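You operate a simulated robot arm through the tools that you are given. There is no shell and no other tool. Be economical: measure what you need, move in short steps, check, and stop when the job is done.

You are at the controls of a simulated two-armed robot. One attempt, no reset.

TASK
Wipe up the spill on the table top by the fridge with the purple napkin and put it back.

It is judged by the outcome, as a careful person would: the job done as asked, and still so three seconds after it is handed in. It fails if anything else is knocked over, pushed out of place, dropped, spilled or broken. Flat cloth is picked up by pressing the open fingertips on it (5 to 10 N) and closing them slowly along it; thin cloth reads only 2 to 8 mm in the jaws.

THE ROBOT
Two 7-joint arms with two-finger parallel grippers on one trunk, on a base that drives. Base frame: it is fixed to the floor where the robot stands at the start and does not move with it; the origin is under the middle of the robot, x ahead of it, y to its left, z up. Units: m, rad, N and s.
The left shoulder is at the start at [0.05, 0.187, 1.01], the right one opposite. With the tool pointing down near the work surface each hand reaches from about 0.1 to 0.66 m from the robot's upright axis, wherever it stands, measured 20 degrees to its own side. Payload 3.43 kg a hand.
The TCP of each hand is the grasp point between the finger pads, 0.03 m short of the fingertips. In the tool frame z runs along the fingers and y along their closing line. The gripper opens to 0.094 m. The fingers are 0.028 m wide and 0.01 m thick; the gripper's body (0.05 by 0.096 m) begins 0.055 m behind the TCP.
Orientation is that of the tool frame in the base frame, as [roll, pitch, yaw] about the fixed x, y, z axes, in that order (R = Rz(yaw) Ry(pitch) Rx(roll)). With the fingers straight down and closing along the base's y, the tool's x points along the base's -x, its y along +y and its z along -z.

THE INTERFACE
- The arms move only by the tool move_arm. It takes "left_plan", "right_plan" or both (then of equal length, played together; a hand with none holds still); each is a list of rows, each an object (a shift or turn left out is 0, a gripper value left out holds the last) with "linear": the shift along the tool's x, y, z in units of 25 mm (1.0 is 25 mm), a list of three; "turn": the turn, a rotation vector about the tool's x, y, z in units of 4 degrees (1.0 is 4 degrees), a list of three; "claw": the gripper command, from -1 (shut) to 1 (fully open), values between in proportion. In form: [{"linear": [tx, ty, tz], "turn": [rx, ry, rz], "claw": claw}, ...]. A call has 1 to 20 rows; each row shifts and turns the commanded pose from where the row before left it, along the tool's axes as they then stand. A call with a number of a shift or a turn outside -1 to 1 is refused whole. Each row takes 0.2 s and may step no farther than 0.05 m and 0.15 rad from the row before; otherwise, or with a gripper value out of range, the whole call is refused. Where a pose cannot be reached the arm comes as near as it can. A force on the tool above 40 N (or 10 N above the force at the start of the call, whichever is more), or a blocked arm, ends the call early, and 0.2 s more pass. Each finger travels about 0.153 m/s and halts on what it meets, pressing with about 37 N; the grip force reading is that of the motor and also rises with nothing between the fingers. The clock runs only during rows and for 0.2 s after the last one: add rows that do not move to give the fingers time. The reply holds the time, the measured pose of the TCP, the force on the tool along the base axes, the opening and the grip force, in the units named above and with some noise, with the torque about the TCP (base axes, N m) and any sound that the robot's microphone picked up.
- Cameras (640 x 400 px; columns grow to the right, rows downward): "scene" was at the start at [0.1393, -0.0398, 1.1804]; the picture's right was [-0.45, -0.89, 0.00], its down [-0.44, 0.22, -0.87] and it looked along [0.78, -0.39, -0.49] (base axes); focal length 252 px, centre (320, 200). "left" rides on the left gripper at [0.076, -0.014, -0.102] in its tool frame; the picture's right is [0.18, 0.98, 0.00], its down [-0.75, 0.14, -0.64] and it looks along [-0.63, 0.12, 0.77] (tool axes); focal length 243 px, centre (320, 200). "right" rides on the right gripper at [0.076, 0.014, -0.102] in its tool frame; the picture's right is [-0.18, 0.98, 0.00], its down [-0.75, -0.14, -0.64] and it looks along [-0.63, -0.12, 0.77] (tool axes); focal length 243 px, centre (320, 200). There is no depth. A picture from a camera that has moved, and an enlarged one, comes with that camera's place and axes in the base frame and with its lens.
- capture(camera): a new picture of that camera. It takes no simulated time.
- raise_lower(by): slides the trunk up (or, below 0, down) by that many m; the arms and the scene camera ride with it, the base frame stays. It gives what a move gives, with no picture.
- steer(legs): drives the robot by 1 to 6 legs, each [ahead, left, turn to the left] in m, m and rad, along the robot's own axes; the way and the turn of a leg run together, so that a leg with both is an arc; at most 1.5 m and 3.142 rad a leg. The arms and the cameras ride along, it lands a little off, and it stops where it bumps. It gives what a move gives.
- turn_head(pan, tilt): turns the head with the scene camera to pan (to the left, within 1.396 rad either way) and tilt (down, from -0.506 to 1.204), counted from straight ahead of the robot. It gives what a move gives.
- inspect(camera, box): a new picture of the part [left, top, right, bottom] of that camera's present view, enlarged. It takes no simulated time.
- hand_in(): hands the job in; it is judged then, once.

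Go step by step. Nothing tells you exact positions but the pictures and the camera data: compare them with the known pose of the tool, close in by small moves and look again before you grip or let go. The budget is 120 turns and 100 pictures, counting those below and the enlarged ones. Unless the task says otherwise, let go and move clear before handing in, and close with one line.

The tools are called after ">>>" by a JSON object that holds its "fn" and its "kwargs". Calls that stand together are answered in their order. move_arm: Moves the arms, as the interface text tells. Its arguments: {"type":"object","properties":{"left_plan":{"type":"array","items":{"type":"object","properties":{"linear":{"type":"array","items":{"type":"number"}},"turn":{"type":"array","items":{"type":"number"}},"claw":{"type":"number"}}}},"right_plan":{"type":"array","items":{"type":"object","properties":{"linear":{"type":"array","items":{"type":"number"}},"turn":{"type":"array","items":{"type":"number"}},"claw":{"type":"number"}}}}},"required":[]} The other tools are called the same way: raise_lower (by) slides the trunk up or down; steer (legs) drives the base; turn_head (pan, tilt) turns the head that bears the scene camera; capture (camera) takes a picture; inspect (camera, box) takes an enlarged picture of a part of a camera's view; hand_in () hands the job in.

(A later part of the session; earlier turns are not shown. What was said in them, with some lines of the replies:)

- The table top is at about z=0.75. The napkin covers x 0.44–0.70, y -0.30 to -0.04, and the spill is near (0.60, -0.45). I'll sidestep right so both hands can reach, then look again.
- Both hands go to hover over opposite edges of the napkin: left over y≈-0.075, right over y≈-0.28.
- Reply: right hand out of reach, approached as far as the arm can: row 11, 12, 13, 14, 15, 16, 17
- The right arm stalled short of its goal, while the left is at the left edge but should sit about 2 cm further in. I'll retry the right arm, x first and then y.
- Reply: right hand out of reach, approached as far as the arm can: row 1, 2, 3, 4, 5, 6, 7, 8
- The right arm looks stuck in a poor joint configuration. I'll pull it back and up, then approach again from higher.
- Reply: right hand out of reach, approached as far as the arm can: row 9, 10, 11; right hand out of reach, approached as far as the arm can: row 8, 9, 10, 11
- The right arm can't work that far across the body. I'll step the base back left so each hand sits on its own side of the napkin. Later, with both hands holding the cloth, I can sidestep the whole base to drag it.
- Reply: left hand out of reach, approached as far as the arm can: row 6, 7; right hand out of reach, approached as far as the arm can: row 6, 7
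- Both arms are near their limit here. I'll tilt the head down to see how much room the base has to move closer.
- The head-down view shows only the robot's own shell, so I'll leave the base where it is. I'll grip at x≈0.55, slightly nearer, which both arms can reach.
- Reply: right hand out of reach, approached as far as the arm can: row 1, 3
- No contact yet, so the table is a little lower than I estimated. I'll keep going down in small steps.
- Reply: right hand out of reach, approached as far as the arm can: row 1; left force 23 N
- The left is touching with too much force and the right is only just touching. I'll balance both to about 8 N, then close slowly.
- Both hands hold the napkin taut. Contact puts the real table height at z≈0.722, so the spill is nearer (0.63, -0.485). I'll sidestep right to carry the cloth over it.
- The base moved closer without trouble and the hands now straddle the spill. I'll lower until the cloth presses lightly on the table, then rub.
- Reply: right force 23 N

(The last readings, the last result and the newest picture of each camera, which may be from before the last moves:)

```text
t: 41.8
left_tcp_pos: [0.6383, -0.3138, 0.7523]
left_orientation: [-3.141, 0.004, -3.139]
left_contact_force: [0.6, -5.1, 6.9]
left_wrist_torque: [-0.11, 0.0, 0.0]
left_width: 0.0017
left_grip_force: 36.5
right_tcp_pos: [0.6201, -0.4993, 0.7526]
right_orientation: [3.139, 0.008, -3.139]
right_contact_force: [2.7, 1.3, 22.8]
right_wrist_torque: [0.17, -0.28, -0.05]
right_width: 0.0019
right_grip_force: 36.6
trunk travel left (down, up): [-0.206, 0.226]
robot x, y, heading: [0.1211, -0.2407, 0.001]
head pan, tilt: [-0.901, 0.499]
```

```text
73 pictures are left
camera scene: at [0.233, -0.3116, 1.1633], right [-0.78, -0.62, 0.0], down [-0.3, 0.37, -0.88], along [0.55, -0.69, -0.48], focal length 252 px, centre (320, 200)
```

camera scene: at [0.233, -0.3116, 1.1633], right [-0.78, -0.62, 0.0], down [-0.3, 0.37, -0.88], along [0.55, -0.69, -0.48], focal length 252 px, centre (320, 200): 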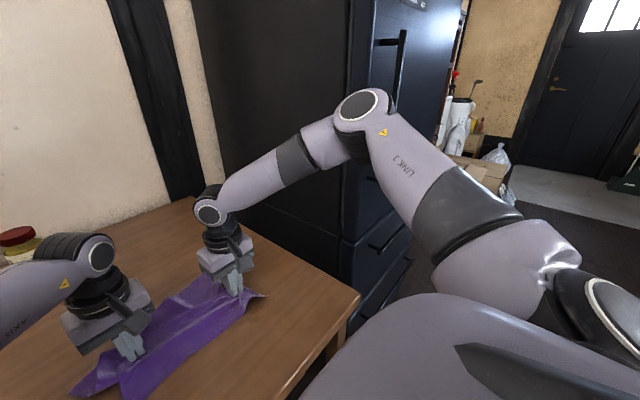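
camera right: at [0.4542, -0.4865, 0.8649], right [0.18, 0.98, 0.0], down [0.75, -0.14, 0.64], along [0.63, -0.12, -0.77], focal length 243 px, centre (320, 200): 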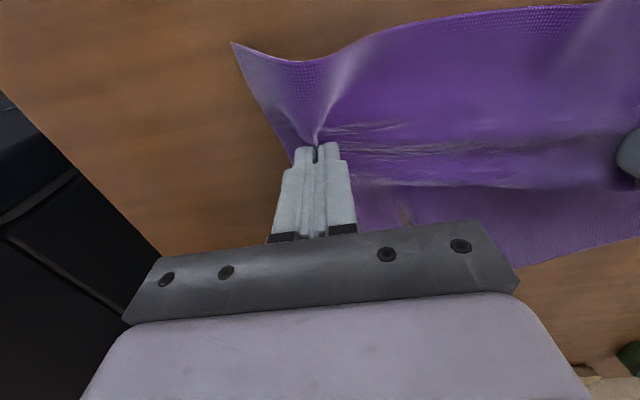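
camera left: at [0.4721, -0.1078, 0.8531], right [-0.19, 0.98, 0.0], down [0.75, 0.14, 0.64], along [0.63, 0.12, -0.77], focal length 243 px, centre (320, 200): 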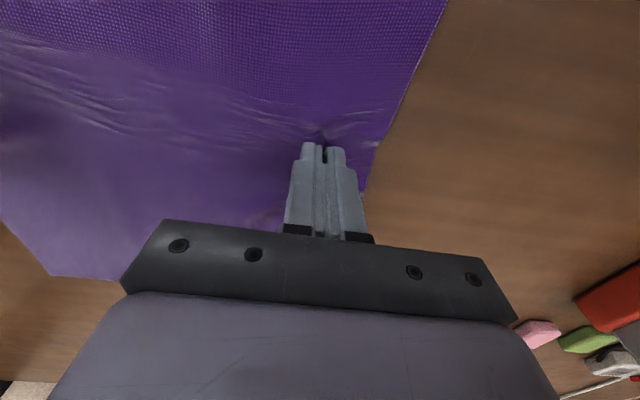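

There's roughly 0.1 m of clearance between the right elbow and the fridge. I'll ease the right hand's pressure and rub over the spill area with small base moves.

>>> {"fn": "move_arm", "kwargs": {"right_plan": [{"linear": [0, 0, -0.04]}, {}]}}

>>> {"fn": "steer", "kwargs": {"legs": [[0, -0.04, 0], [0.02, 0, 0], [0, 0.08, 0]]}}

>>> {"fn": "capture", "kwargs": {"camera": "right"}}

>>> {"fn": "capture", "kwargs": {"camera": "scene"}}

```text
t: 42.4
left_tcp_pos: [0.6384, -0.313, 0.752]
left_orientation: [-3.141, 0.002, -3.138]
left_contact_force: [0.5, -5.2, 9.6]
left_wrist_torque: [-0.1, 0.03, 0.0]
left_width: 0.0016
left_grip_force: 36.8
right_tcp_pos: [0.6197, -0.4999, 0.7528]
right_orientation: [3.139, 0.007, -3.136]
right_contact_force: [5.4, 2.2, 17.8]
right_wrist_torque: [0.14, -0.34, -0.05]
right_width: 0.0016
right_grip_force: 36.3
trunk travel left (down, up): [-0.206, 0.226]
robot x, y, heading: [0.1214, -0.243, 0.006]
head pan, tilt: [-0.901, 0.499]
```

```text
t: 44.8
left_tcp_pos: [0.6593, -0.2715, 0.752]
left_orientation: [-3.141, 0.001, -3.136]
left_contact_force: [-3.5, -0.3, 18.3]
left_wrist_torque: [0.06, 0.13, 0.02]
left_width: 0.0017
left_grip_force: 36.7
right_tcp_pos: [0.639, -0.4581, 0.7521]
right_orientation: [3.141, 0.002, -3.135]
right_contact_force: [1.1, 4.6, 1.2]
right_wrist_torque: [0.13, -0.04, -0.05]
right_width: 0.0019
right_grip_force: 36.6
trunk travel left (down, up): [-0.206, 0.226]
robot x, y, heading: [0.1408, -0.2036, 0.0]
head pan, tilt: [-0.901, 0.499]
```

```text
72 pictures are left
camera right: at [0.5623, -0.4452, 0.8547], right [0.18, 0.98, 0.0], down [0.75, -0.14, 0.64], along [0.63, -0.11, -0.76], focal length 243 px, centre (320, 200)
```

right: 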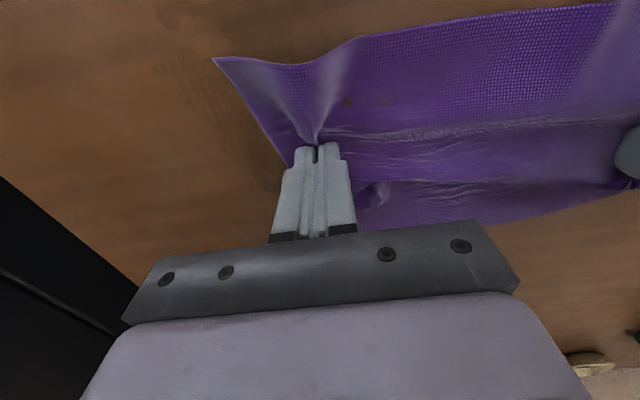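

```text
71 pictures are left
camera scene: at [0.2533, -0.2722, 1.1632], right [-0.78, -0.63, 0.0], down [-0.3, 0.37, -0.88], along [0.55, -0.69, -0.48], focal length 252 px, centre (320, 200)
```

scene: 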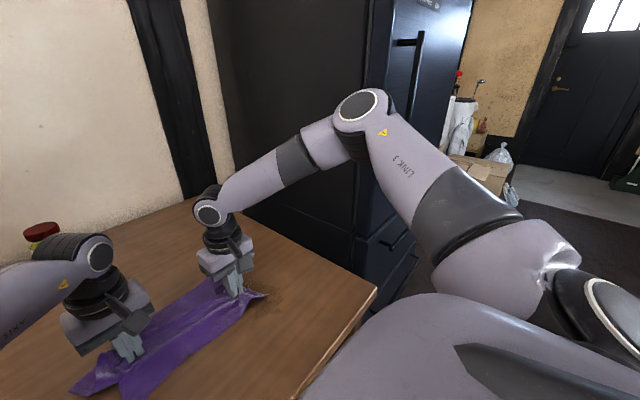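

>>> {"fn": "inspect", "kwargs": {"camera": "right", "box": [80, 20, 400, 220]}}

>>> {"fn": "inspect", "kwargs": {"camera": "scene", "box": [180, 240, 380, 365]}}

```text
2.00 times, centred on (240, 120) of right
camera zoom: at [0.5623, -0.4452, 0.8547], right [0.18, 0.98, 0.0], down [0.75, -0.14, 0.64], along [0.63, -0.11, -0.76], focal length 485 px, centre (480, 360)
```

zoom: 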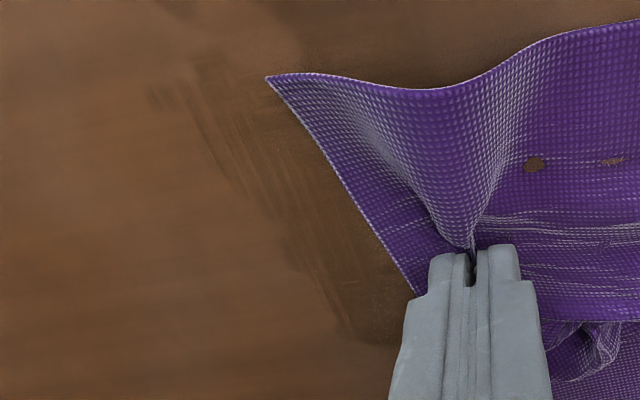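

```text
3.20 times, centred on (280, 302) of scene
camera zoom: at [0.2533, -0.2722, 1.1632], right [-0.78, -0.63, 0.0], down [-0.3, 0.37, -0.88], along [0.55, -0.69, -0.48], focal length 805 px, centre (448, -128)
```

zoom: 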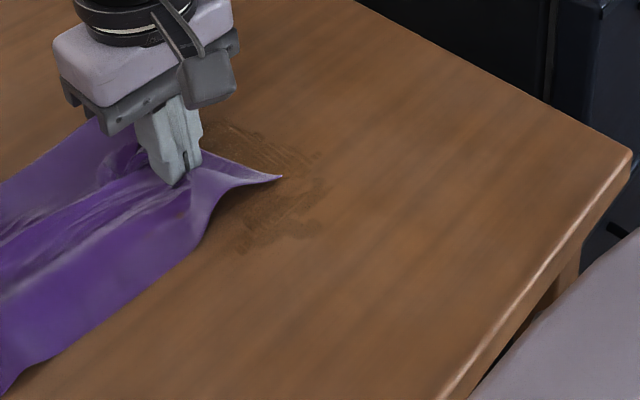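

Rubbing works: the stain is already much fainter, with residue left at about x 0.555–0.66, y -0.54 to -0.44. I'll even out the pressure and do more strokes in a raster.

>>> {"fn": "move_arm", "kwargs": {"right_plan": [{"linear": [0, 0, 0.04]}, {}], "left_plan": [{"linear": [0, 0, -0.06]}, {}]}}

>>> {"fn": "steer", "kwargs": {"legs": [[0, -0.085, 0], [0.015, 0, 0], [0, 0.1, 0], [-0.035, 0, 0], [0, -0.1, 0], [-0.02, 0, 0]]}}

>>> {"fn": "steer", "kwargs": {"legs": [[0, 0.1, 0], [-0.02, 0, 0], [0, -0.1, 0], [-0.02, 0, 0], [0, 0.1, 0]]}}

>>> {"fn": "inspect", "kwargs": {"camera": "scene", "box": [180, 210, 420, 360]}}

>>> {"fn": "capture", "kwargs": {"camera": "right"}}

```text
t: 45.4
left_tcp_pos: [0.6591, -0.2729, 0.753]
left_orientation: [-3.141, 0.002, -3.136]
left_contact_force: [-0.3, -4.5, 1.7]
left_wrist_torque: [-0.09, -0.01, 0.02]
left_width: 0.0016
left_grip_force: 36.5
right_tcp_pos: [0.6389, -0.4587, 0.7516]
right_orientation: [3.137, 0.006, -3.135]
right_contact_force: [-3.2, 4.3, 11.3]
right_wrist_torque: [0.11, 0.09, -0.09]
right_width: 0.0018
right_grip_force: 36.5
trunk travel left (down, up): [-0.206, 0.226]
robot x, y, heading: [0.1429, -0.1987, 0.002]
head pan, tilt: [-0.901, 0.499]
```

```text
t: 50.3
left_tcp_pos: [0.6186, -0.3563, 0.7537]
left_orientation: [-3.141, 0.002, -3.137]
left_contact_force: [-1.6, -3.7, -0.4]
left_wrist_torque: [-0.09, 0.03, 0.02]
left_width: 0.0016
left_grip_force: 36.1
right_tcp_pos: [0.5966, -0.5429, 0.7524]
right_orientation: [3.14, 0.003, -3.138]
right_contact_force: [-6.4, 1.4, 23.5]
right_wrist_torque: [0.0, 0.19, -0.03]
right_width: 0.002
right_grip_force: 36.5
trunk travel left (down, up): [-0.206, 0.226]
robot x, y, heading: [0.1003, -0.2822, 0.006]
head pan, tilt: [-0.901, 0.499]
```

```text
t: 54.9
left_tcp_pos: [0.5785, -0.2593, 0.7536]
left_orientation: [-3.141, 0.001, -3.138]
left_contact_force: [-0.4, -2.5, 1.6]
left_wrist_torque: [-0.08, 0.02, -0.02]
left_width: 0.0018
left_grip_force: 36.5
right_tcp_pos: [0.5582, -0.4464, 0.7517]
right_orientation: [3.138, 0.001, -3.136]
right_contact_force: [1.9, 6.2, 18.2]
right_wrist_torque: [0.16, -0.01, -0.02]
right_width: 0.0019
right_grip_force: 36.4
trunk travel left (down, up): [-0.206, 0.226]
robot x, y, heading: [0.0596, -0.1932, 0.008]
head pan, tilt: [-0.901, 0.499]
```

```text
2.67 times, centred on (300, 285) of scene
camera zoom: at [0.1738, -0.2594, 1.1632], right [-0.78, -0.62, 0.0], down [-0.3, 0.37, -0.88], along [0.55, -0.69, -0.48], focal length 671 px, centre (373, -27)
```

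zoom: 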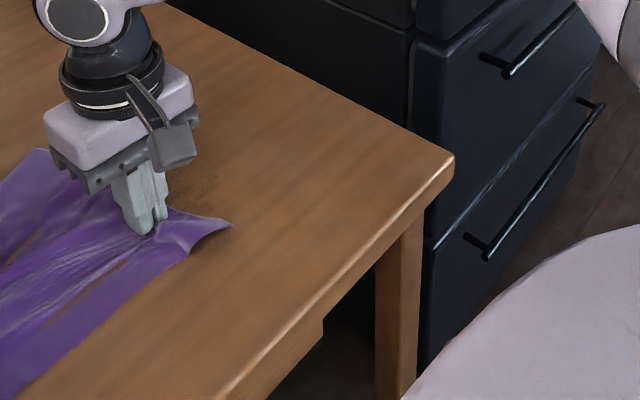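

```text
67 pictures are left
camera right: at [0.4819, -0.4322, 0.8546], right [0.18, 0.98, 0.0], down [0.75, -0.14, 0.64], along [0.63, -0.11, -0.77], focal length 243 px, centre (320, 200)
```

right: 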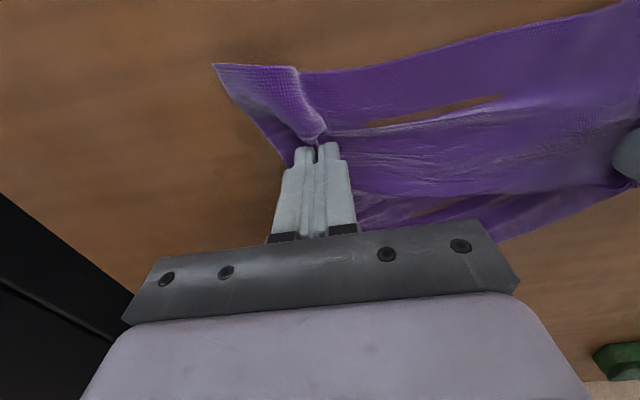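

>>> {"fn": "raise_lower", "kwargs": {"by": 0.012}}

>>> {"fn": "steer", "kwargs": {"legs": [[0, 0.12, 0]]}}

>>> {"fn": "inspect", "kwargs": {"camera": "scene", "box": [180, 160, 420, 310]}}

>>> {"fn": "inspect", "kwargs": {"camera": "right", "box": [0, 40, 320, 240]}}

```text
t: 55.5
left_tcp_pos: [0.5804, -0.2608, 0.7639]
left_orientation: [3.14, 0.0, -3.139]
left_contact_force: [0.3, -3.5, -0.2]
left_wrist_torque: [-0.04, 0.04, -0.03]
left_width: 0.0019
left_grip_force: 36.1
right_tcp_pos: [0.5593, -0.4464, 0.7622]
right_orientation: [3.136, 0.002, -3.137]
right_contact_force: [0.1, 3.0, 0.6]
right_wrist_torque: [0.06, -0.01, -0.02]
right_width: 0.0017
right_grip_force: 37.2
trunk travel left (down, up): [-0.218, 0.214]
robot x, y, heading: [0.0603, -0.1935, 0.005]
head pan, tilt: [-0.901, 0.499]
```

```text
t: 57.2
left_tcp_pos: [0.58, -0.1417, 0.7642]
left_orientation: [3.139, -0.001, -3.14]
left_contact_force: [0.0, -3.1, -0.3]
left_wrist_torque: [-0.07, 0.01, 0.01]
left_width: 0.0017
left_grip_force: 36.7
right_tcp_pos: [0.5582, -0.3278, 0.7621]
right_orientation: [3.137, 0.0, -3.136]
right_contact_force: [0.0, 3.1, 0.1]
right_wrist_torque: [0.11, 0.02, -0.03]
right_width: 0.0017
right_grip_force: 36.4
trunk travel left (down, up): [-0.218, 0.214]
robot x, y, heading: [0.0621, -0.0712, 0.003]
head pan, tilt: [-0.901, 0.499]
```

```text
2.67 times, centred on (300, 235) of scene
camera zoom: at [0.1747, -0.1415, 1.1749], right [-0.78, -0.62, 0.0], down [-0.3, 0.37, -0.88], along [0.55, -0.69, -0.48], focal length 671 px, centre (373, 107)
```

zoom: 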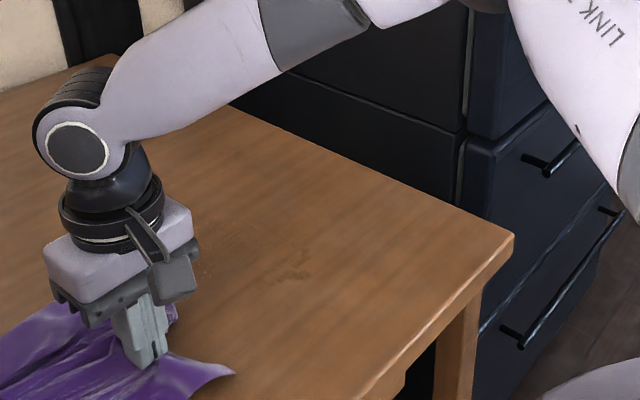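

```text
2.00 times, centred on (160, 140) of right
camera zoom: at [0.4821, -0.3142, 0.8657], right [0.18, 0.98, 0.01], down [0.75, -0.14, 0.64], along [0.63, -0.11, -0.77], focal length 485 px, centre (640, 320)
```

zoom: 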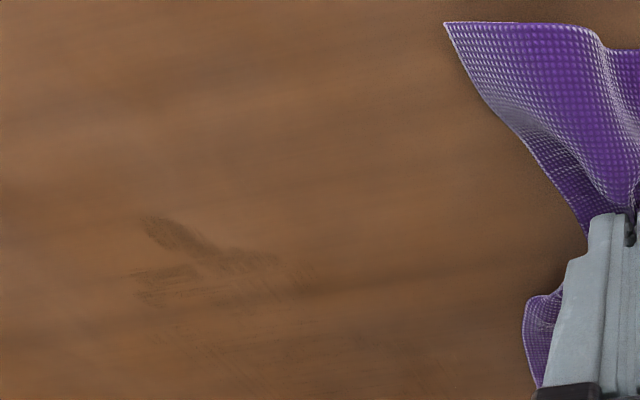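

Nearly gone: a faint residue remains around (0.56, -0.49), with specks near (0.61, -0.43). One more set of strokes there.

>>> {"fn": "steer", "kwargs": {"legs": [[0, -0.09, 0]]}}

>>> {"fn": "raise_lower", "kwargs": {"by": -0.0125}}

>>> {"fn": "steer", "kwargs": {"legs": [[0, -0.11, 0], [-0.02, 0, 0], [0, 0.11, 0], [0.033, 0, 0], [0, -0.11, 0], [0.015, 0, 0]]}}

>>> {"fn": "steer", "kwargs": {"legs": [[-0.05, 0, 0], [0, 0.025, 0], [0.06, 0, 0], [0, 0.02, 0], [-0.06, 0, 0]]}}

>>> {"fn": "steer", "kwargs": {"legs": [[0, 0.02, 0], [0.1, 0, 0], [0, 0.03, 0], [-0.08, 0, 0]]}}

>>> {"fn": "raise_lower", "kwargs": {"by": 0.0125}}

>>> {"fn": "steer", "kwargs": {"legs": [[0, 0.13, 0]]}}

>>> {"fn": "inspect", "kwargs": {"camera": "scene", "box": [180, 160, 420, 310]}}

>>> {"fn": "inspect", "kwargs": {"camera": "right", "box": [0, 40, 320, 240]}}

```text
t: 58.6
left_tcp_pos: [0.5801, -0.2298, 0.7641]
left_orientation: [3.139, -0.001, -3.138]
left_contact_force: [-0.7, -2.7, 0.5]
left_wrist_torque: [-0.07, 0.02, 0.02]
left_width: 0.0017
left_grip_force: 36.3
right_tcp_pos: [0.558, -0.416, 0.7616]
right_orientation: [3.135, 0.001, -3.136]
right_contact_force: [0.3, 3.1, -0.9]
right_wrist_torque: [0.07, 0.01, -0.03]
right_width: 0.0018
right_grip_force: 36.7
trunk travel left (down, up): [-0.218, 0.214]
robot x, y, heading: [0.0577, -0.1608, 0.005]
head pan, tilt: [-0.901, 0.499]
```

```text
t: 59.2
left_tcp_pos: [0.579, -0.2303, 0.7514]
left_orientation: [3.141, 0.002, -3.139]
left_contact_force: [-1.1, -2.4, 2.5]
left_wrist_torque: [-0.06, 0.01, 0.01]
left_width: 0.0017
left_grip_force: 36.6
right_tcp_pos: [0.5584, -0.4148, 0.7524]
right_orientation: [3.134, 0.005, -3.139]
right_contact_force: [0.7, 2.7, 12.4]
right_wrist_torque: [0.12, -0.1, -0.02]
right_width: 0.0018
right_grip_force: 37.0
trunk travel left (down, up): [-0.206, 0.226]
robot x, y, heading: [0.0595, -0.1594, 0.002]
head pan, tilt: [-0.901, 0.499]
```

```text
t: 64.5
left_tcp_pos: [0.6084, -0.3416, 0.7532]
left_orientation: [3.14, 0.001, -3.136]
left_contact_force: [-0.4, -4.1, 0.8]
left_wrist_torque: [-0.09, 0.06, 0.0]
left_width: 0.0018
left_grip_force: 36.5
right_tcp_pos: [0.5878, -0.527, 0.7522]
right_orientation: [3.137, 0.006, -3.133]
right_contact_force: [-1.7, 2.2, 22.7]
right_wrist_torque: [0.06, -0.03, -0.04]
right_width: 0.0016
right_grip_force: 36.2
trunk travel left (down, up): [-0.206, 0.226]
robot x, y, heading: [0.0904, -0.2722, 0.007]
head pan, tilt: [-0.901, 0.499]
```

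```text
t: 67.6
left_tcp_pos: [0.5575, -0.2959, 0.7525]
left_orientation: [3.141, 0.002, -3.135]
left_contact_force: [-1.1, -2.0, 2.5]
left_wrist_torque: [-0.09, 0.01, -0.02]
left_width: 0.0015
left_grip_force: 37.0
right_tcp_pos: [0.5362, -0.4824, 0.7522]
right_orientation: [3.136, 0.003, -3.135]
right_contact_force: [-5.6, 1.3, 19.1]
right_wrist_torque: [0.1, 0.13, -0.01]
right_width: 0.0018
right_grip_force: 37.3
trunk travel left (down, up): [-0.206, 0.226]
robot x, y, heading: [0.0381, -0.2291, 0.001]
head pan, tilt: [-0.901, 0.499]
```

```text
t: 70.4
left_tcp_pos: [0.5782, -0.2485, 0.7532]
left_orientation: [3.142, 0.001, -3.139]
left_contact_force: [-2.4, -2.4, 5.0]
left_wrist_torque: [-0.05, 0.07, 0.0]
left_width: 0.0015
left_grip_force: 36.5
right_tcp_pos: [0.5579, -0.4331, 0.7514]
right_orientation: [3.137, -0.001, -3.137]
right_contact_force: [-5.3, 1.8, 17.7]
right_wrist_torque: [0.06, 0.1, -0.02]
right_width: 0.002
right_grip_force: 37.0
trunk travel left (down, up): [-0.206, 0.226]
robot x, y, heading: [0.0604, -0.1793, 0.006]
head pan, tilt: [-0.901, 0.499]
```

```text
t: 71.0
left_tcp_pos: [0.58, -0.248, 0.7644]
left_orientation: [3.14, -0.002, -3.141]
left_contact_force: [-0.3, -2.2, 0.0]
left_wrist_torque: [-0.09, -0.02, -0.02]
left_width: 0.0018
left_grip_force: 36.0
right_tcp_pos: [0.5593, -0.4333, 0.7627]
right_orientation: [3.135, -0.003, -3.137]
right_contact_force: [0.0, 2.0, -1.0]
right_wrist_torque: [0.06, -0.02, -0.04]
right_width: 0.002
right_grip_force: 36.6
trunk travel left (down, up): [-0.218, 0.214]
robot x, y, heading: [0.0604, -0.1769, 0.004]
head pan, tilt: [-0.901, 0.499]
```

```text
t: 72.8
left_tcp_pos: [0.5796, -0.1173, 0.7638]
left_orientation: [-3.142, -0.003, -3.141]
left_contact_force: [0.3, -1.9, 0.1]
left_wrist_torque: [-0.1, 0.0, -0.02]
left_width: 0.0017
left_grip_force: 36.5
right_tcp_pos: [0.558, -0.3033, 0.7621]
right_orientation: [3.137, -0.002, -3.136]
right_contact_force: [-0.6, 1.9, -0.2]
right_wrist_torque: [0.06, -0.01, -0.04]
right_width: 0.0017
right_grip_force: 36.6
trunk travel left (down, up): [-0.218, 0.214]
robot x, y, heading: [0.0584, -0.045, 0.007]
head pan, tilt: [-0.901, 0.499]
```

```text
2.67 times, centred on (300, 235) of scene
camera zoom: at [0.1755, -0.1167, 1.1749], right [-0.78, -0.62, 0.0], down [-0.3, 0.37, -0.88], along [0.55, -0.69, -0.48], focal length 671 px, centre (373, 107)
```

zoom: 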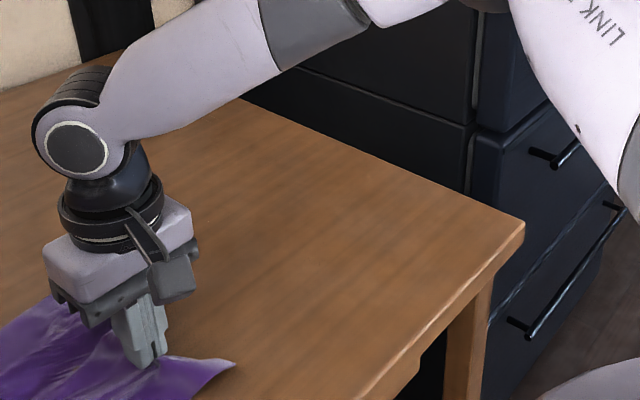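

```text
2.00 times, centred on (160, 140) of right
camera zoom: at [0.4824, -0.2893, 0.8666], right [0.18, 0.98, 0.01], down [0.76, -0.14, 0.64], along [0.63, -0.11, -0.77], focal length 485 px, centre (640, 320)
```

zoom: 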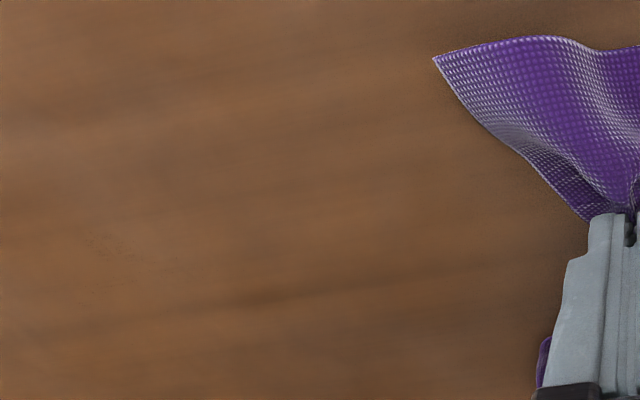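

>>> {"fn": "inspect", "kwargs": {"camera": "right", "box": [0, 120, 128, 200]}}

>>> {"fn": "inspect", "kwargs": {"camera": "scene", "box": [230, 190, 358, 270]}}

```text
5.00 times, centred on (64, 160) of right
camera zoom: at [0.4824, -0.2893, 0.8666], right [0.18, 0.98, 0.01], down [0.76, -0.14, 0.64], along [0.63, -0.11, -0.77], focal length 1213 px, centre (1600, 400)
```

zoom: 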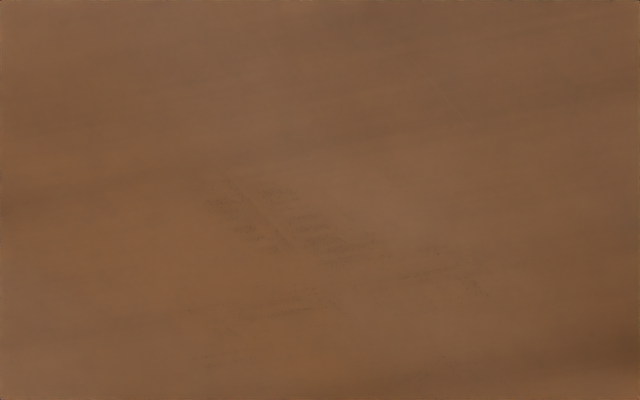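

```text
5.00 times, centred on (294, 230) of scene
camera zoom: at [0.1755, -0.1167, 1.1749], right [-0.78, -0.62, 0.0], down [-0.3, 0.37, -0.88], along [0.55, -0.69, -0.48], focal length 1258 px, centre (450, 50)
```

zoom: 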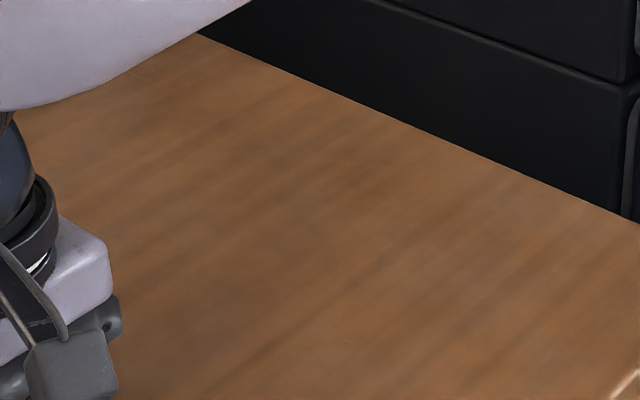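

Only trace speckles remain. One more short pass over that spot before returning the napkin.

>>> {"fn": "steer", "kwargs": {"legs": [[-0.012, -0.13, 0]]}}

>>> {"fn": "raise_lower", "kwargs": {"by": -0.0128}}

>>> {"fn": "steer", "kwargs": {"legs": [[0, -0.1, 0], [0.01, 0, 0], [0, 0.1, 0], [0.012, 0, 0], [0, -0.1, 0], [0.012, 0, 0]]}}

>>> {"fn": "steer", "kwargs": {"legs": [[0, 0.1, 0], [0.012, 0, 0], [0, -0.1, 0], [0.012, 0, 0], [0, 0.1, 0]]}}

>>> {"fn": "raise_lower", "kwargs": {"by": 0.0128}}

>>> {"fn": "steer", "kwargs": {"legs": [[-0.065, 0.15, 0]]}}

>>> {"fn": "inspect", "kwargs": {"camera": "right", "box": [0, 80, 192, 200]}}

>>> {"fn": "capture", "kwargs": {"camera": "scene"}}

```text
t: 74.6
left_tcp_pos: [0.5671, -0.2453, 0.7633]
left_orientation: [3.141, -0.001, -3.141]
left_contact_force: [0.8, -2.7, -0.5]
left_wrist_torque: [-0.02, -0.01, 0.01]
left_width: 0.0016
left_grip_force: 36.5
right_tcp_pos: [0.5457, -0.4313, 0.7634]
right_orientation: [3.133, -0.002, -3.136]
right_contact_force: [-0.4, 2.6, -0.1]
right_wrist_torque: [0.07, -0.03, 0.01]
right_width: 0.0016
right_grip_force: 36.6
trunk travel left (down, up): [-0.218, 0.214]
robot x, y, heading: [0.0489, -0.1764, -0.0]
head pan, tilt: [-0.901, 0.499]
```

```text
t: 75.2
left_tcp_pos: [0.567, -0.2461, 0.7511]
left_orientation: [-3.14, 0.0, -3.141]
left_contact_force: [1.0, -1.9, 4.9]
left_wrist_torque: [-0.06, -0.1, 0.03]
left_width: 0.0014
left_grip_force: 36.5
right_tcp_pos: [0.5469, -0.4302, 0.7529]
right_orientation: [3.134, 0.002, -3.137]
right_contact_force: [-0.8, 0.7, 9.1]
right_wrist_torque: [0.05, -0.05, -0.03]
right_width: 0.0019
right_grip_force: 36.5
trunk travel left (down, up): [-0.205, 0.226]
robot x, y, heading: [0.0503, -0.1735, -0.002]
head pan, tilt: [-0.901, 0.499]
```

```text
t: 80.1
left_tcp_pos: [0.6008, -0.3438, 0.7524]
left_orientation: [-3.139, 0.003, -3.137]
left_contact_force: [0.7, -3.6, 7.6]
left_wrist_torque: [-0.11, -0.05, 0.01]
left_width: 0.0016
left_grip_force: 36.8
right_tcp_pos: [0.5819, -0.5284, 0.7516]
right_orientation: [3.135, 0.002, -3.134]
right_contact_force: [-2.2, -0.3, 20.5]
right_wrist_torque: [-0.01, 0.01, -0.04]
right_width: 0.0019
right_grip_force: 36.4
trunk travel left (down, up): [-0.205, 0.226]
robot x, y, heading: [0.0823, -0.2714, 0.01]
head pan, tilt: [-0.901, 0.499]
```

```text
t: 84.6
left_tcp_pos: [0.6256, -0.243, 0.7506]
left_orientation: [-3.141, 0.0, -3.134]
left_contact_force: [-1.8, -0.2, 9.8]
left_wrist_torque: [0.05, 0.01, 0.02]
left_width: 0.0019
left_grip_force: 35.8
right_tcp_pos: [0.606, -0.4277, 0.7522]
right_orientation: [3.134, 0.003, -3.131]
right_contact_force: [1.3, 3.1, 15.5]
right_wrist_torque: [0.11, -0.09, 0.02]
right_width: 0.0018
right_grip_force: 36.6
trunk travel left (down, up): [-0.205, 0.226]
robot x, y, heading: [0.107, -0.1745, 0.008]
head pan, tilt: [-0.901, 0.499]
```

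```text
t: 85.2
left_tcp_pos: [0.6272, -0.2447, 0.7641]
left_orientation: [3.142, -0.003, -3.135]
left_contact_force: [-0.4, -2.2, 0.6]
left_wrist_torque: [-0.04, 0.03, 0.03]
left_width: 0.0018
left_grip_force: 36.2
right_tcp_pos: [0.6072, -0.4281, 0.7619]
right_orientation: [3.134, -0.001, -3.131]
right_contact_force: [0.5, 1.6, -0.6]
right_wrist_torque: [0.05, -0.01, -0.01]
right_width: 0.0019
right_grip_force: 37.0
trunk travel left (down, up): [-0.218, 0.214]
robot x, y, heading: [0.1071, -0.1753, 0.005]
head pan, tilt: [-0.901, 0.499]
```

```text
t: 87.2
left_tcp_pos: [0.561, -0.0893, 0.7634]
left_orientation: [-3.141, 0.0, -3.132]
left_contact_force: [-0.1, -1.8, 0.7]
left_wrist_torque: [-0.06, -0.01, 0.01]
left_width: 0.0017
left_grip_force: 36.0
right_tcp_pos: [0.542, -0.274, 0.7636]
right_orientation: [3.133, 0.001, -3.129]
right_contact_force: [0.3, 1.6, 0.5]
right_wrist_torque: [0.05, -0.05, 0.02]
right_width: 0.002
right_grip_force: 36.5
trunk travel left (down, up): [-0.218, 0.214]
robot x, y, heading: [0.0407, -0.0222, 0.014]
head pan, tilt: [-0.901, 0.499]
```

```text
3.33 times, centred on (96, 140) of right
camera zoom: at [0.4656, -0.2617, 0.8672], right [0.17, 0.99, 0.01], down [0.75, -0.14, 0.64], along [0.63, -0.1, -0.77], focal length 809 px, centre (1067, 400)
```

zoom: 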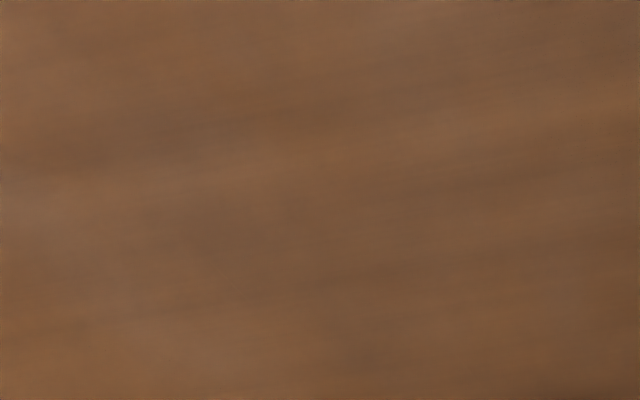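

```text
59 pictures are left
camera scene: at [0.1572, -0.0919, 1.1749], right [-0.78, -0.63, 0.0], down [-0.3, 0.37, -0.88], along [0.55, -0.68, -0.48], focal length 252 px, centre (320, 200)
```

scene: 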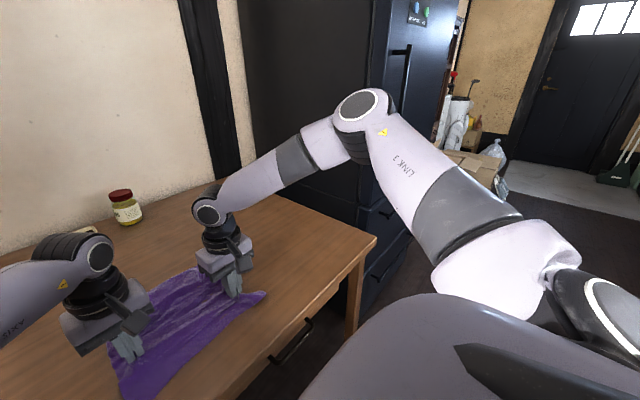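

The spot is clean. The hands are back within about 1 cm of where they gripped; I'll nudge the base back to correct that and look at how the cloth lies.

>>> {"fn": "steer", "kwargs": {"legs": [[-0.012, -0.003, -0.01]]}}

>>> {"fn": "turn_head", "kwargs": {"pan": -0.1, "tilt": 0.8}}

>>> {"fn": "inspect", "kwargs": {"camera": "scene", "box": [240, 100, 560, 300]}}

>>> {"fn": "capture", "kwargs": {"camera": "left"}}

>>> {"fn": "capture", "kwargs": {"camera": "right"}}

```text
t: 88.0
left_tcp_pos: [0.5481, -0.098, 0.7634]
left_orientation: [3.14, -0.002, 3.14]
left_contact_force: [0.0, -2.7, -0.4]
left_wrist_torque: [-0.04, 0.04, 0.01]
left_width: 0.0018
left_grip_force: 36.3
right_tcp_pos: [0.5265, -0.2826, 0.7645]
right_orientation: [3.135, 0.003, -3.14]
right_contact_force: [-0.1, 1.4, -0.2]
right_wrist_torque: [0.05, -0.01, -0.01]
right_width: 0.0019
right_grip_force: 36.3
trunk travel left (down, up): [-0.218, 0.214]
robot x, y, heading: [0.0314, -0.0272, -0.005]
head pan, tilt: [-0.901, 0.499]
```

```text
t: 89.1
left_tcp_pos: [0.5479, -0.0983, 0.7626]
left_orientation: [3.141, 0.0, 3.14]
left_contact_force: [0.0, -1.2, 0.7]
left_wrist_torque: [-0.05, 0.03, -0.01]
left_width: 0.0015
left_grip_force: 36.6
right_tcp_pos: [0.5272, -0.2818, 0.7631]
right_orientation: [3.131, 0.002, -3.14]
right_contact_force: [0.1, 1.3, -0.6]
right_wrist_torque: [0.04, 0.0, -0.01]
right_width: 0.0019
right_grip_force: 36.6
trunk travel left (down, up): [-0.218, 0.214]
robot x, y, heading: [0.0284, -0.0274, -0.0]
head pan, tilt: [-0.099, 0.799]
```

```text
2.00 times, centred on (400, 200) of scene
camera zoom: at [0.1681, -0.0329, 1.149], right [-0.1, -0.99, 0.0], down [-0.71, 0.07, -0.7], along [0.69, -0.07, -0.72], focal length 503 px, centre (160, 200)
```

zoom: 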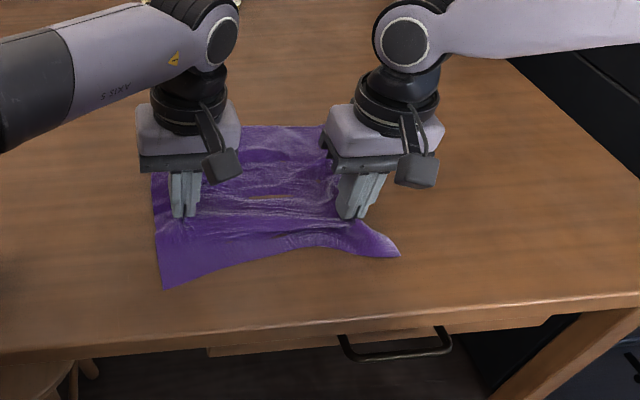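

```text
57 pictures are left
camera left: at [0.4718, -0.1134, 0.865], right [-0.18, 0.98, 0.0], down [0.75, 0.14, 0.64], along [0.63, 0.12, -0.77], focal length 243 px, centre (320, 200)
```

left: 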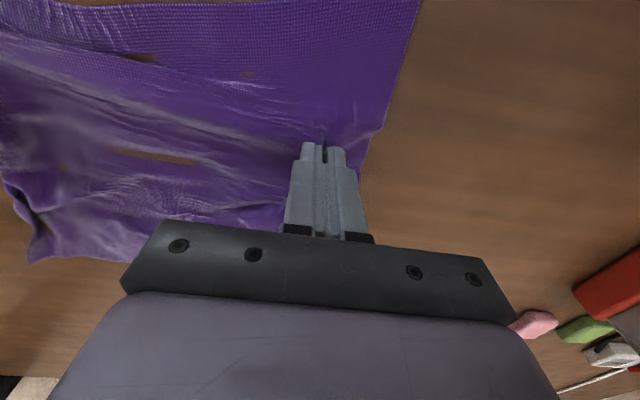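

```text
56 pictures are left
camera right: at [0.451, -0.2689, 0.8672], right [0.18, 0.98, 0.01], down [0.75, -0.14, 0.64], along [0.63, -0.11, -0.77], focal length 243 px, centre (320, 200)
```

right: 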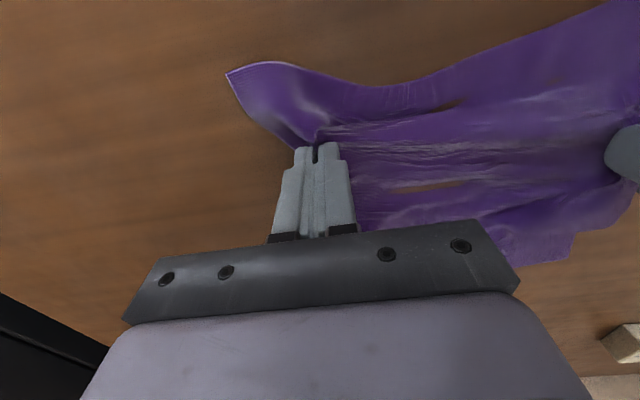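

The napkin is back at its place. I'll lower it, open the fingers and lift clear.

>>> {"fn": "raise_lower", "kwargs": {"by": -0.009}}

>>> {"fn": "move_arm", "kwargs": {"left_plan": [{"claw": -0.8}, {"claw": -0.6}, {"claw": -0.4}, {"claw": -0.2}, {"linear": [0, 0, -0.3]}, {"linear": [0, 0, -0.6]}, {"linear": [0, 0, -0.8]}, {"linear": [0, 0, -0.8]}], "right_plan": [{"claw": -0.8}, {"claw": -0.6}, {"claw": -0.4}, {"claw": -0.2}, {"linear": [0, 0, -0.3]}, {"linear": [0, 0, -0.6]}, {"linear": [0, 0, -0.8]}, {"linear": [0, 0, -0.8]}]}}

>>> {"fn": "inspect", "kwargs": {"camera": "scene", "box": [240, 100, 560, 300]}}

>>> {"fn": "capture", "kwargs": {"camera": "left"}}

>>> {"fn": "capture", "kwargs": {"camera": "right"}}

```text
t: 89.7
left_tcp_pos: [0.5483, -0.0982, 0.7542]
left_orientation: [-3.141, -0.001, 3.139]
left_contact_force: [-0.6, -2.3, 0.8]
left_wrist_torque: [-0.04, 0.0, -0.01]
left_width: 0.0015
left_grip_force: 36.3
right_tcp_pos: [0.5288, -0.2819, 0.7541]
right_orientation: [3.135, 0.001, -3.139]
right_contact_force: [0.3, 1.6, 1.0]
right_wrist_torque: [0.08, 0.02, -0.01]
right_width: 0.0016
right_grip_force: 36.6
trunk travel left (down, up): [-0.209, 0.223]
robot x, y, heading: [0.0275, -0.0254, 0.0]
head pan, tilt: [-0.099, 0.799]
```

```text
t: 91.5
left_tcp_pos: [0.548, -0.0988, 0.8175]
left_orientation: [-3.141, -0.001, 3.139]
left_contact_force: [-0.2, 0.7, -1.4]
left_wrist_torque: [0.04, 0.05, 0.02]
left_width: 0.0379
left_grip_force: 0.0
right_tcp_pos: [0.5261, -0.2826, 0.8167]
right_orientation: [3.133, 0.0, -3.136]
right_contact_force: [-0.3, 1.4, 0.3]
right_wrist_torque: [0.02, 0.02, -0.01]
right_width: 0.0377
right_grip_force: 0.0
trunk travel left (down, up): [-0.209, 0.223]
robot x, y, heading: [0.0317, -0.0244, 0.002]
head pan, tilt: [-0.099, 0.799]
```

```text
2.00 times, centred on (400, 200) of scene
camera zoom: at [0.168, -0.0328, 1.1399], right [-0.1, -0.99, 0.0], down [-0.71, 0.07, -0.7], along [0.69, -0.07, -0.72], focal length 503 px, centre (160, 200)
```

zoom: 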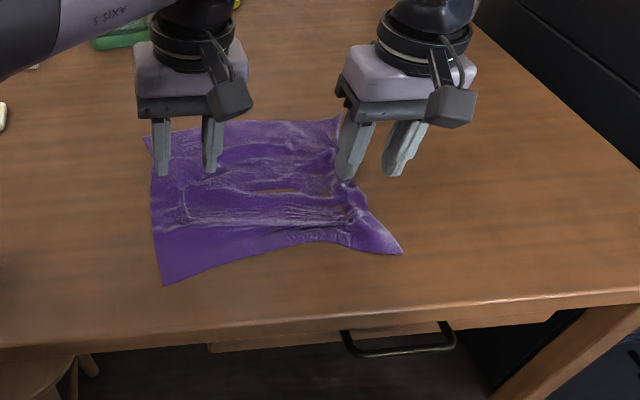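

```text
54 pictures are left
camera left: at [0.4727, -0.1132, 0.9193], right [-0.18, 0.98, 0.0], down [0.75, 0.14, 0.64], along [0.63, 0.12, -0.77], focal length 243 px, centre (320, 200)
```

left: 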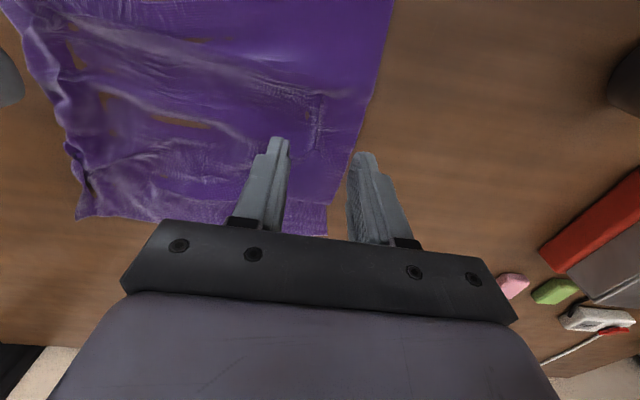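

```text
53 pictures are left
camera right: at [0.4504, -0.2694, 0.9202], right [0.18, 0.98, 0.01], down [0.75, -0.14, 0.64], along [0.63, -0.11, -0.77], focal length 243 px, centre (320, 200)
```

right: 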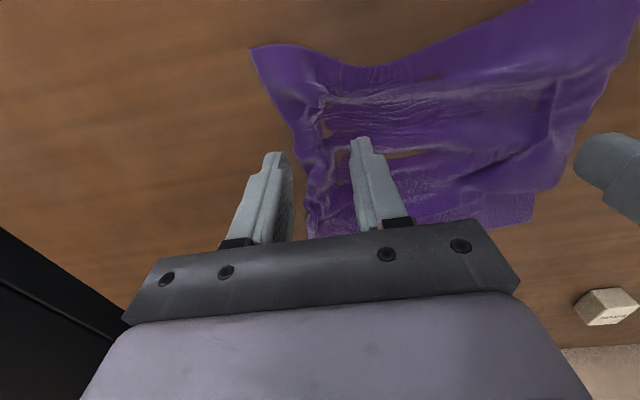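

>>> {"fn": "move_arm", "kwargs": {"left_plan": [{"linear": [0.2, 0.4, -0.9]}, {"linear": [0.2, 0.4, -0.9]}, {"linear": [0.2, 0.4, -0.9]}, {"linear": [0.2, 0.4, -0.9]}, {"linear": [0.2, 0.8, -0.3]}, {"linear": [0.2, 0.8, -0.3]}, {"linear": [0.2, 0.8, -0.3]}], "right_plan": [{"linear": [0.2, -0.4, -0.9]}, {"linear": [0.2, -0.4, -0.9]}, {"linear": [0.2, -0.4, -0.9]}, {"linear": [0.2, -0.8, -0.9]}, {"linear": [0.2, -0.8, -0.3]}, {"linear": [0.2, -0.8, -0.3]}, {"linear": [0.2, -0.8, -0.3]}]}}

>>> {"fn": "capture", "kwargs": {"camera": "scene"}}

```text
t: 93.1
left_tcp_pos: [0.5136, 0.0029, 0.9301]
left_orientation: [3.141, -0.001, 3.14]
left_contact_force: [-1.1, -0.1, 0.1]
left_wrist_torque: [0.0, 0.01, 0.01]
left_width: 0.0376
left_grip_force: 0.0
right_tcp_pos: [0.4924, -0.3963, 0.9302]
right_orientation: [3.133, 0.002, -3.14]
right_contact_force: [0.5, 0.3, 0.1]
right_wrist_torque: [-0.01, -0.01, 0.01]
right_width: 0.0378
right_grip_force: 0.1
trunk travel left (down, up): [-0.209, 0.223]
robot x, y, heading: [0.0271, -0.0263, 0.002]
head pan, tilt: [-0.099, 0.799]
```

```text
52 pictures are left
camera scene: at [0.168, -0.0328, 1.14], right [-0.1, -0.99, 0.0], down [-0.71, 0.07, -0.7], along [0.69, -0.07, -0.72], focal length 252 px, centre (320, 200)
```

scene: 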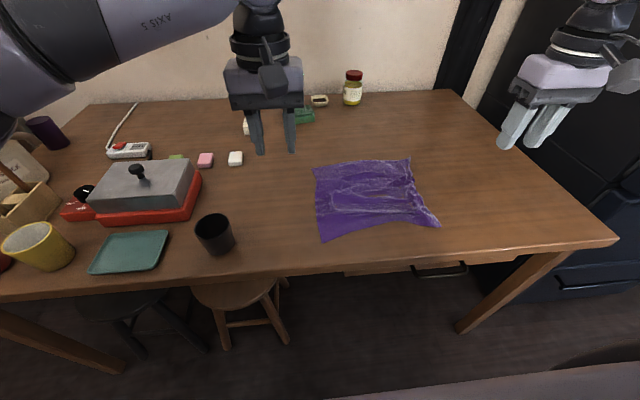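

>>> {"fn": "inspect", "kwargs": {"camera": "scene", "box": [300, 130, 556, 290]}}

```text
2.50 times, centred on (428, 210) of scene
camera zoom: at [0.168, -0.0328, 1.14], right [-0.1, -0.99, 0.0], down [-0.71, 0.07, -0.7], along [0.69, -0.07, -0.72], focal length 629 px, centre (50, 175)
```

zoom: 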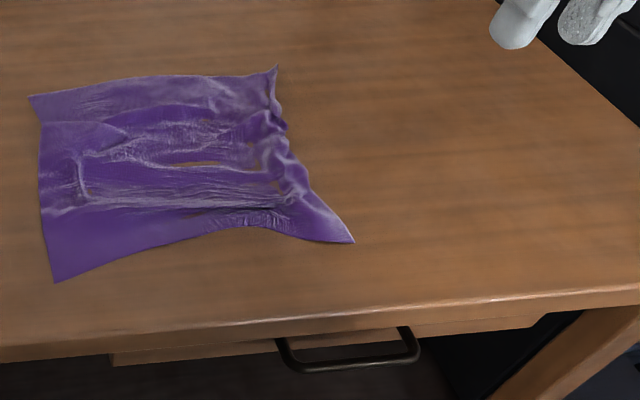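

The table by the fridge is clean. The napkin is back in its place, lying a little rumpled, both hands are clear and nothing else has moved, so I'm handing in.

>>> {"fn": "hand_in", "kwargs": {}}

```text
The job is handed in.
```

I wiped the spill off the table by the fridge with the purple napkin and saw no trace of it in the last close-ups. The napkin is back where it was, slightly wrinkled, stained brown in places, and 4–5 cm short of its original line along part of the far edge.
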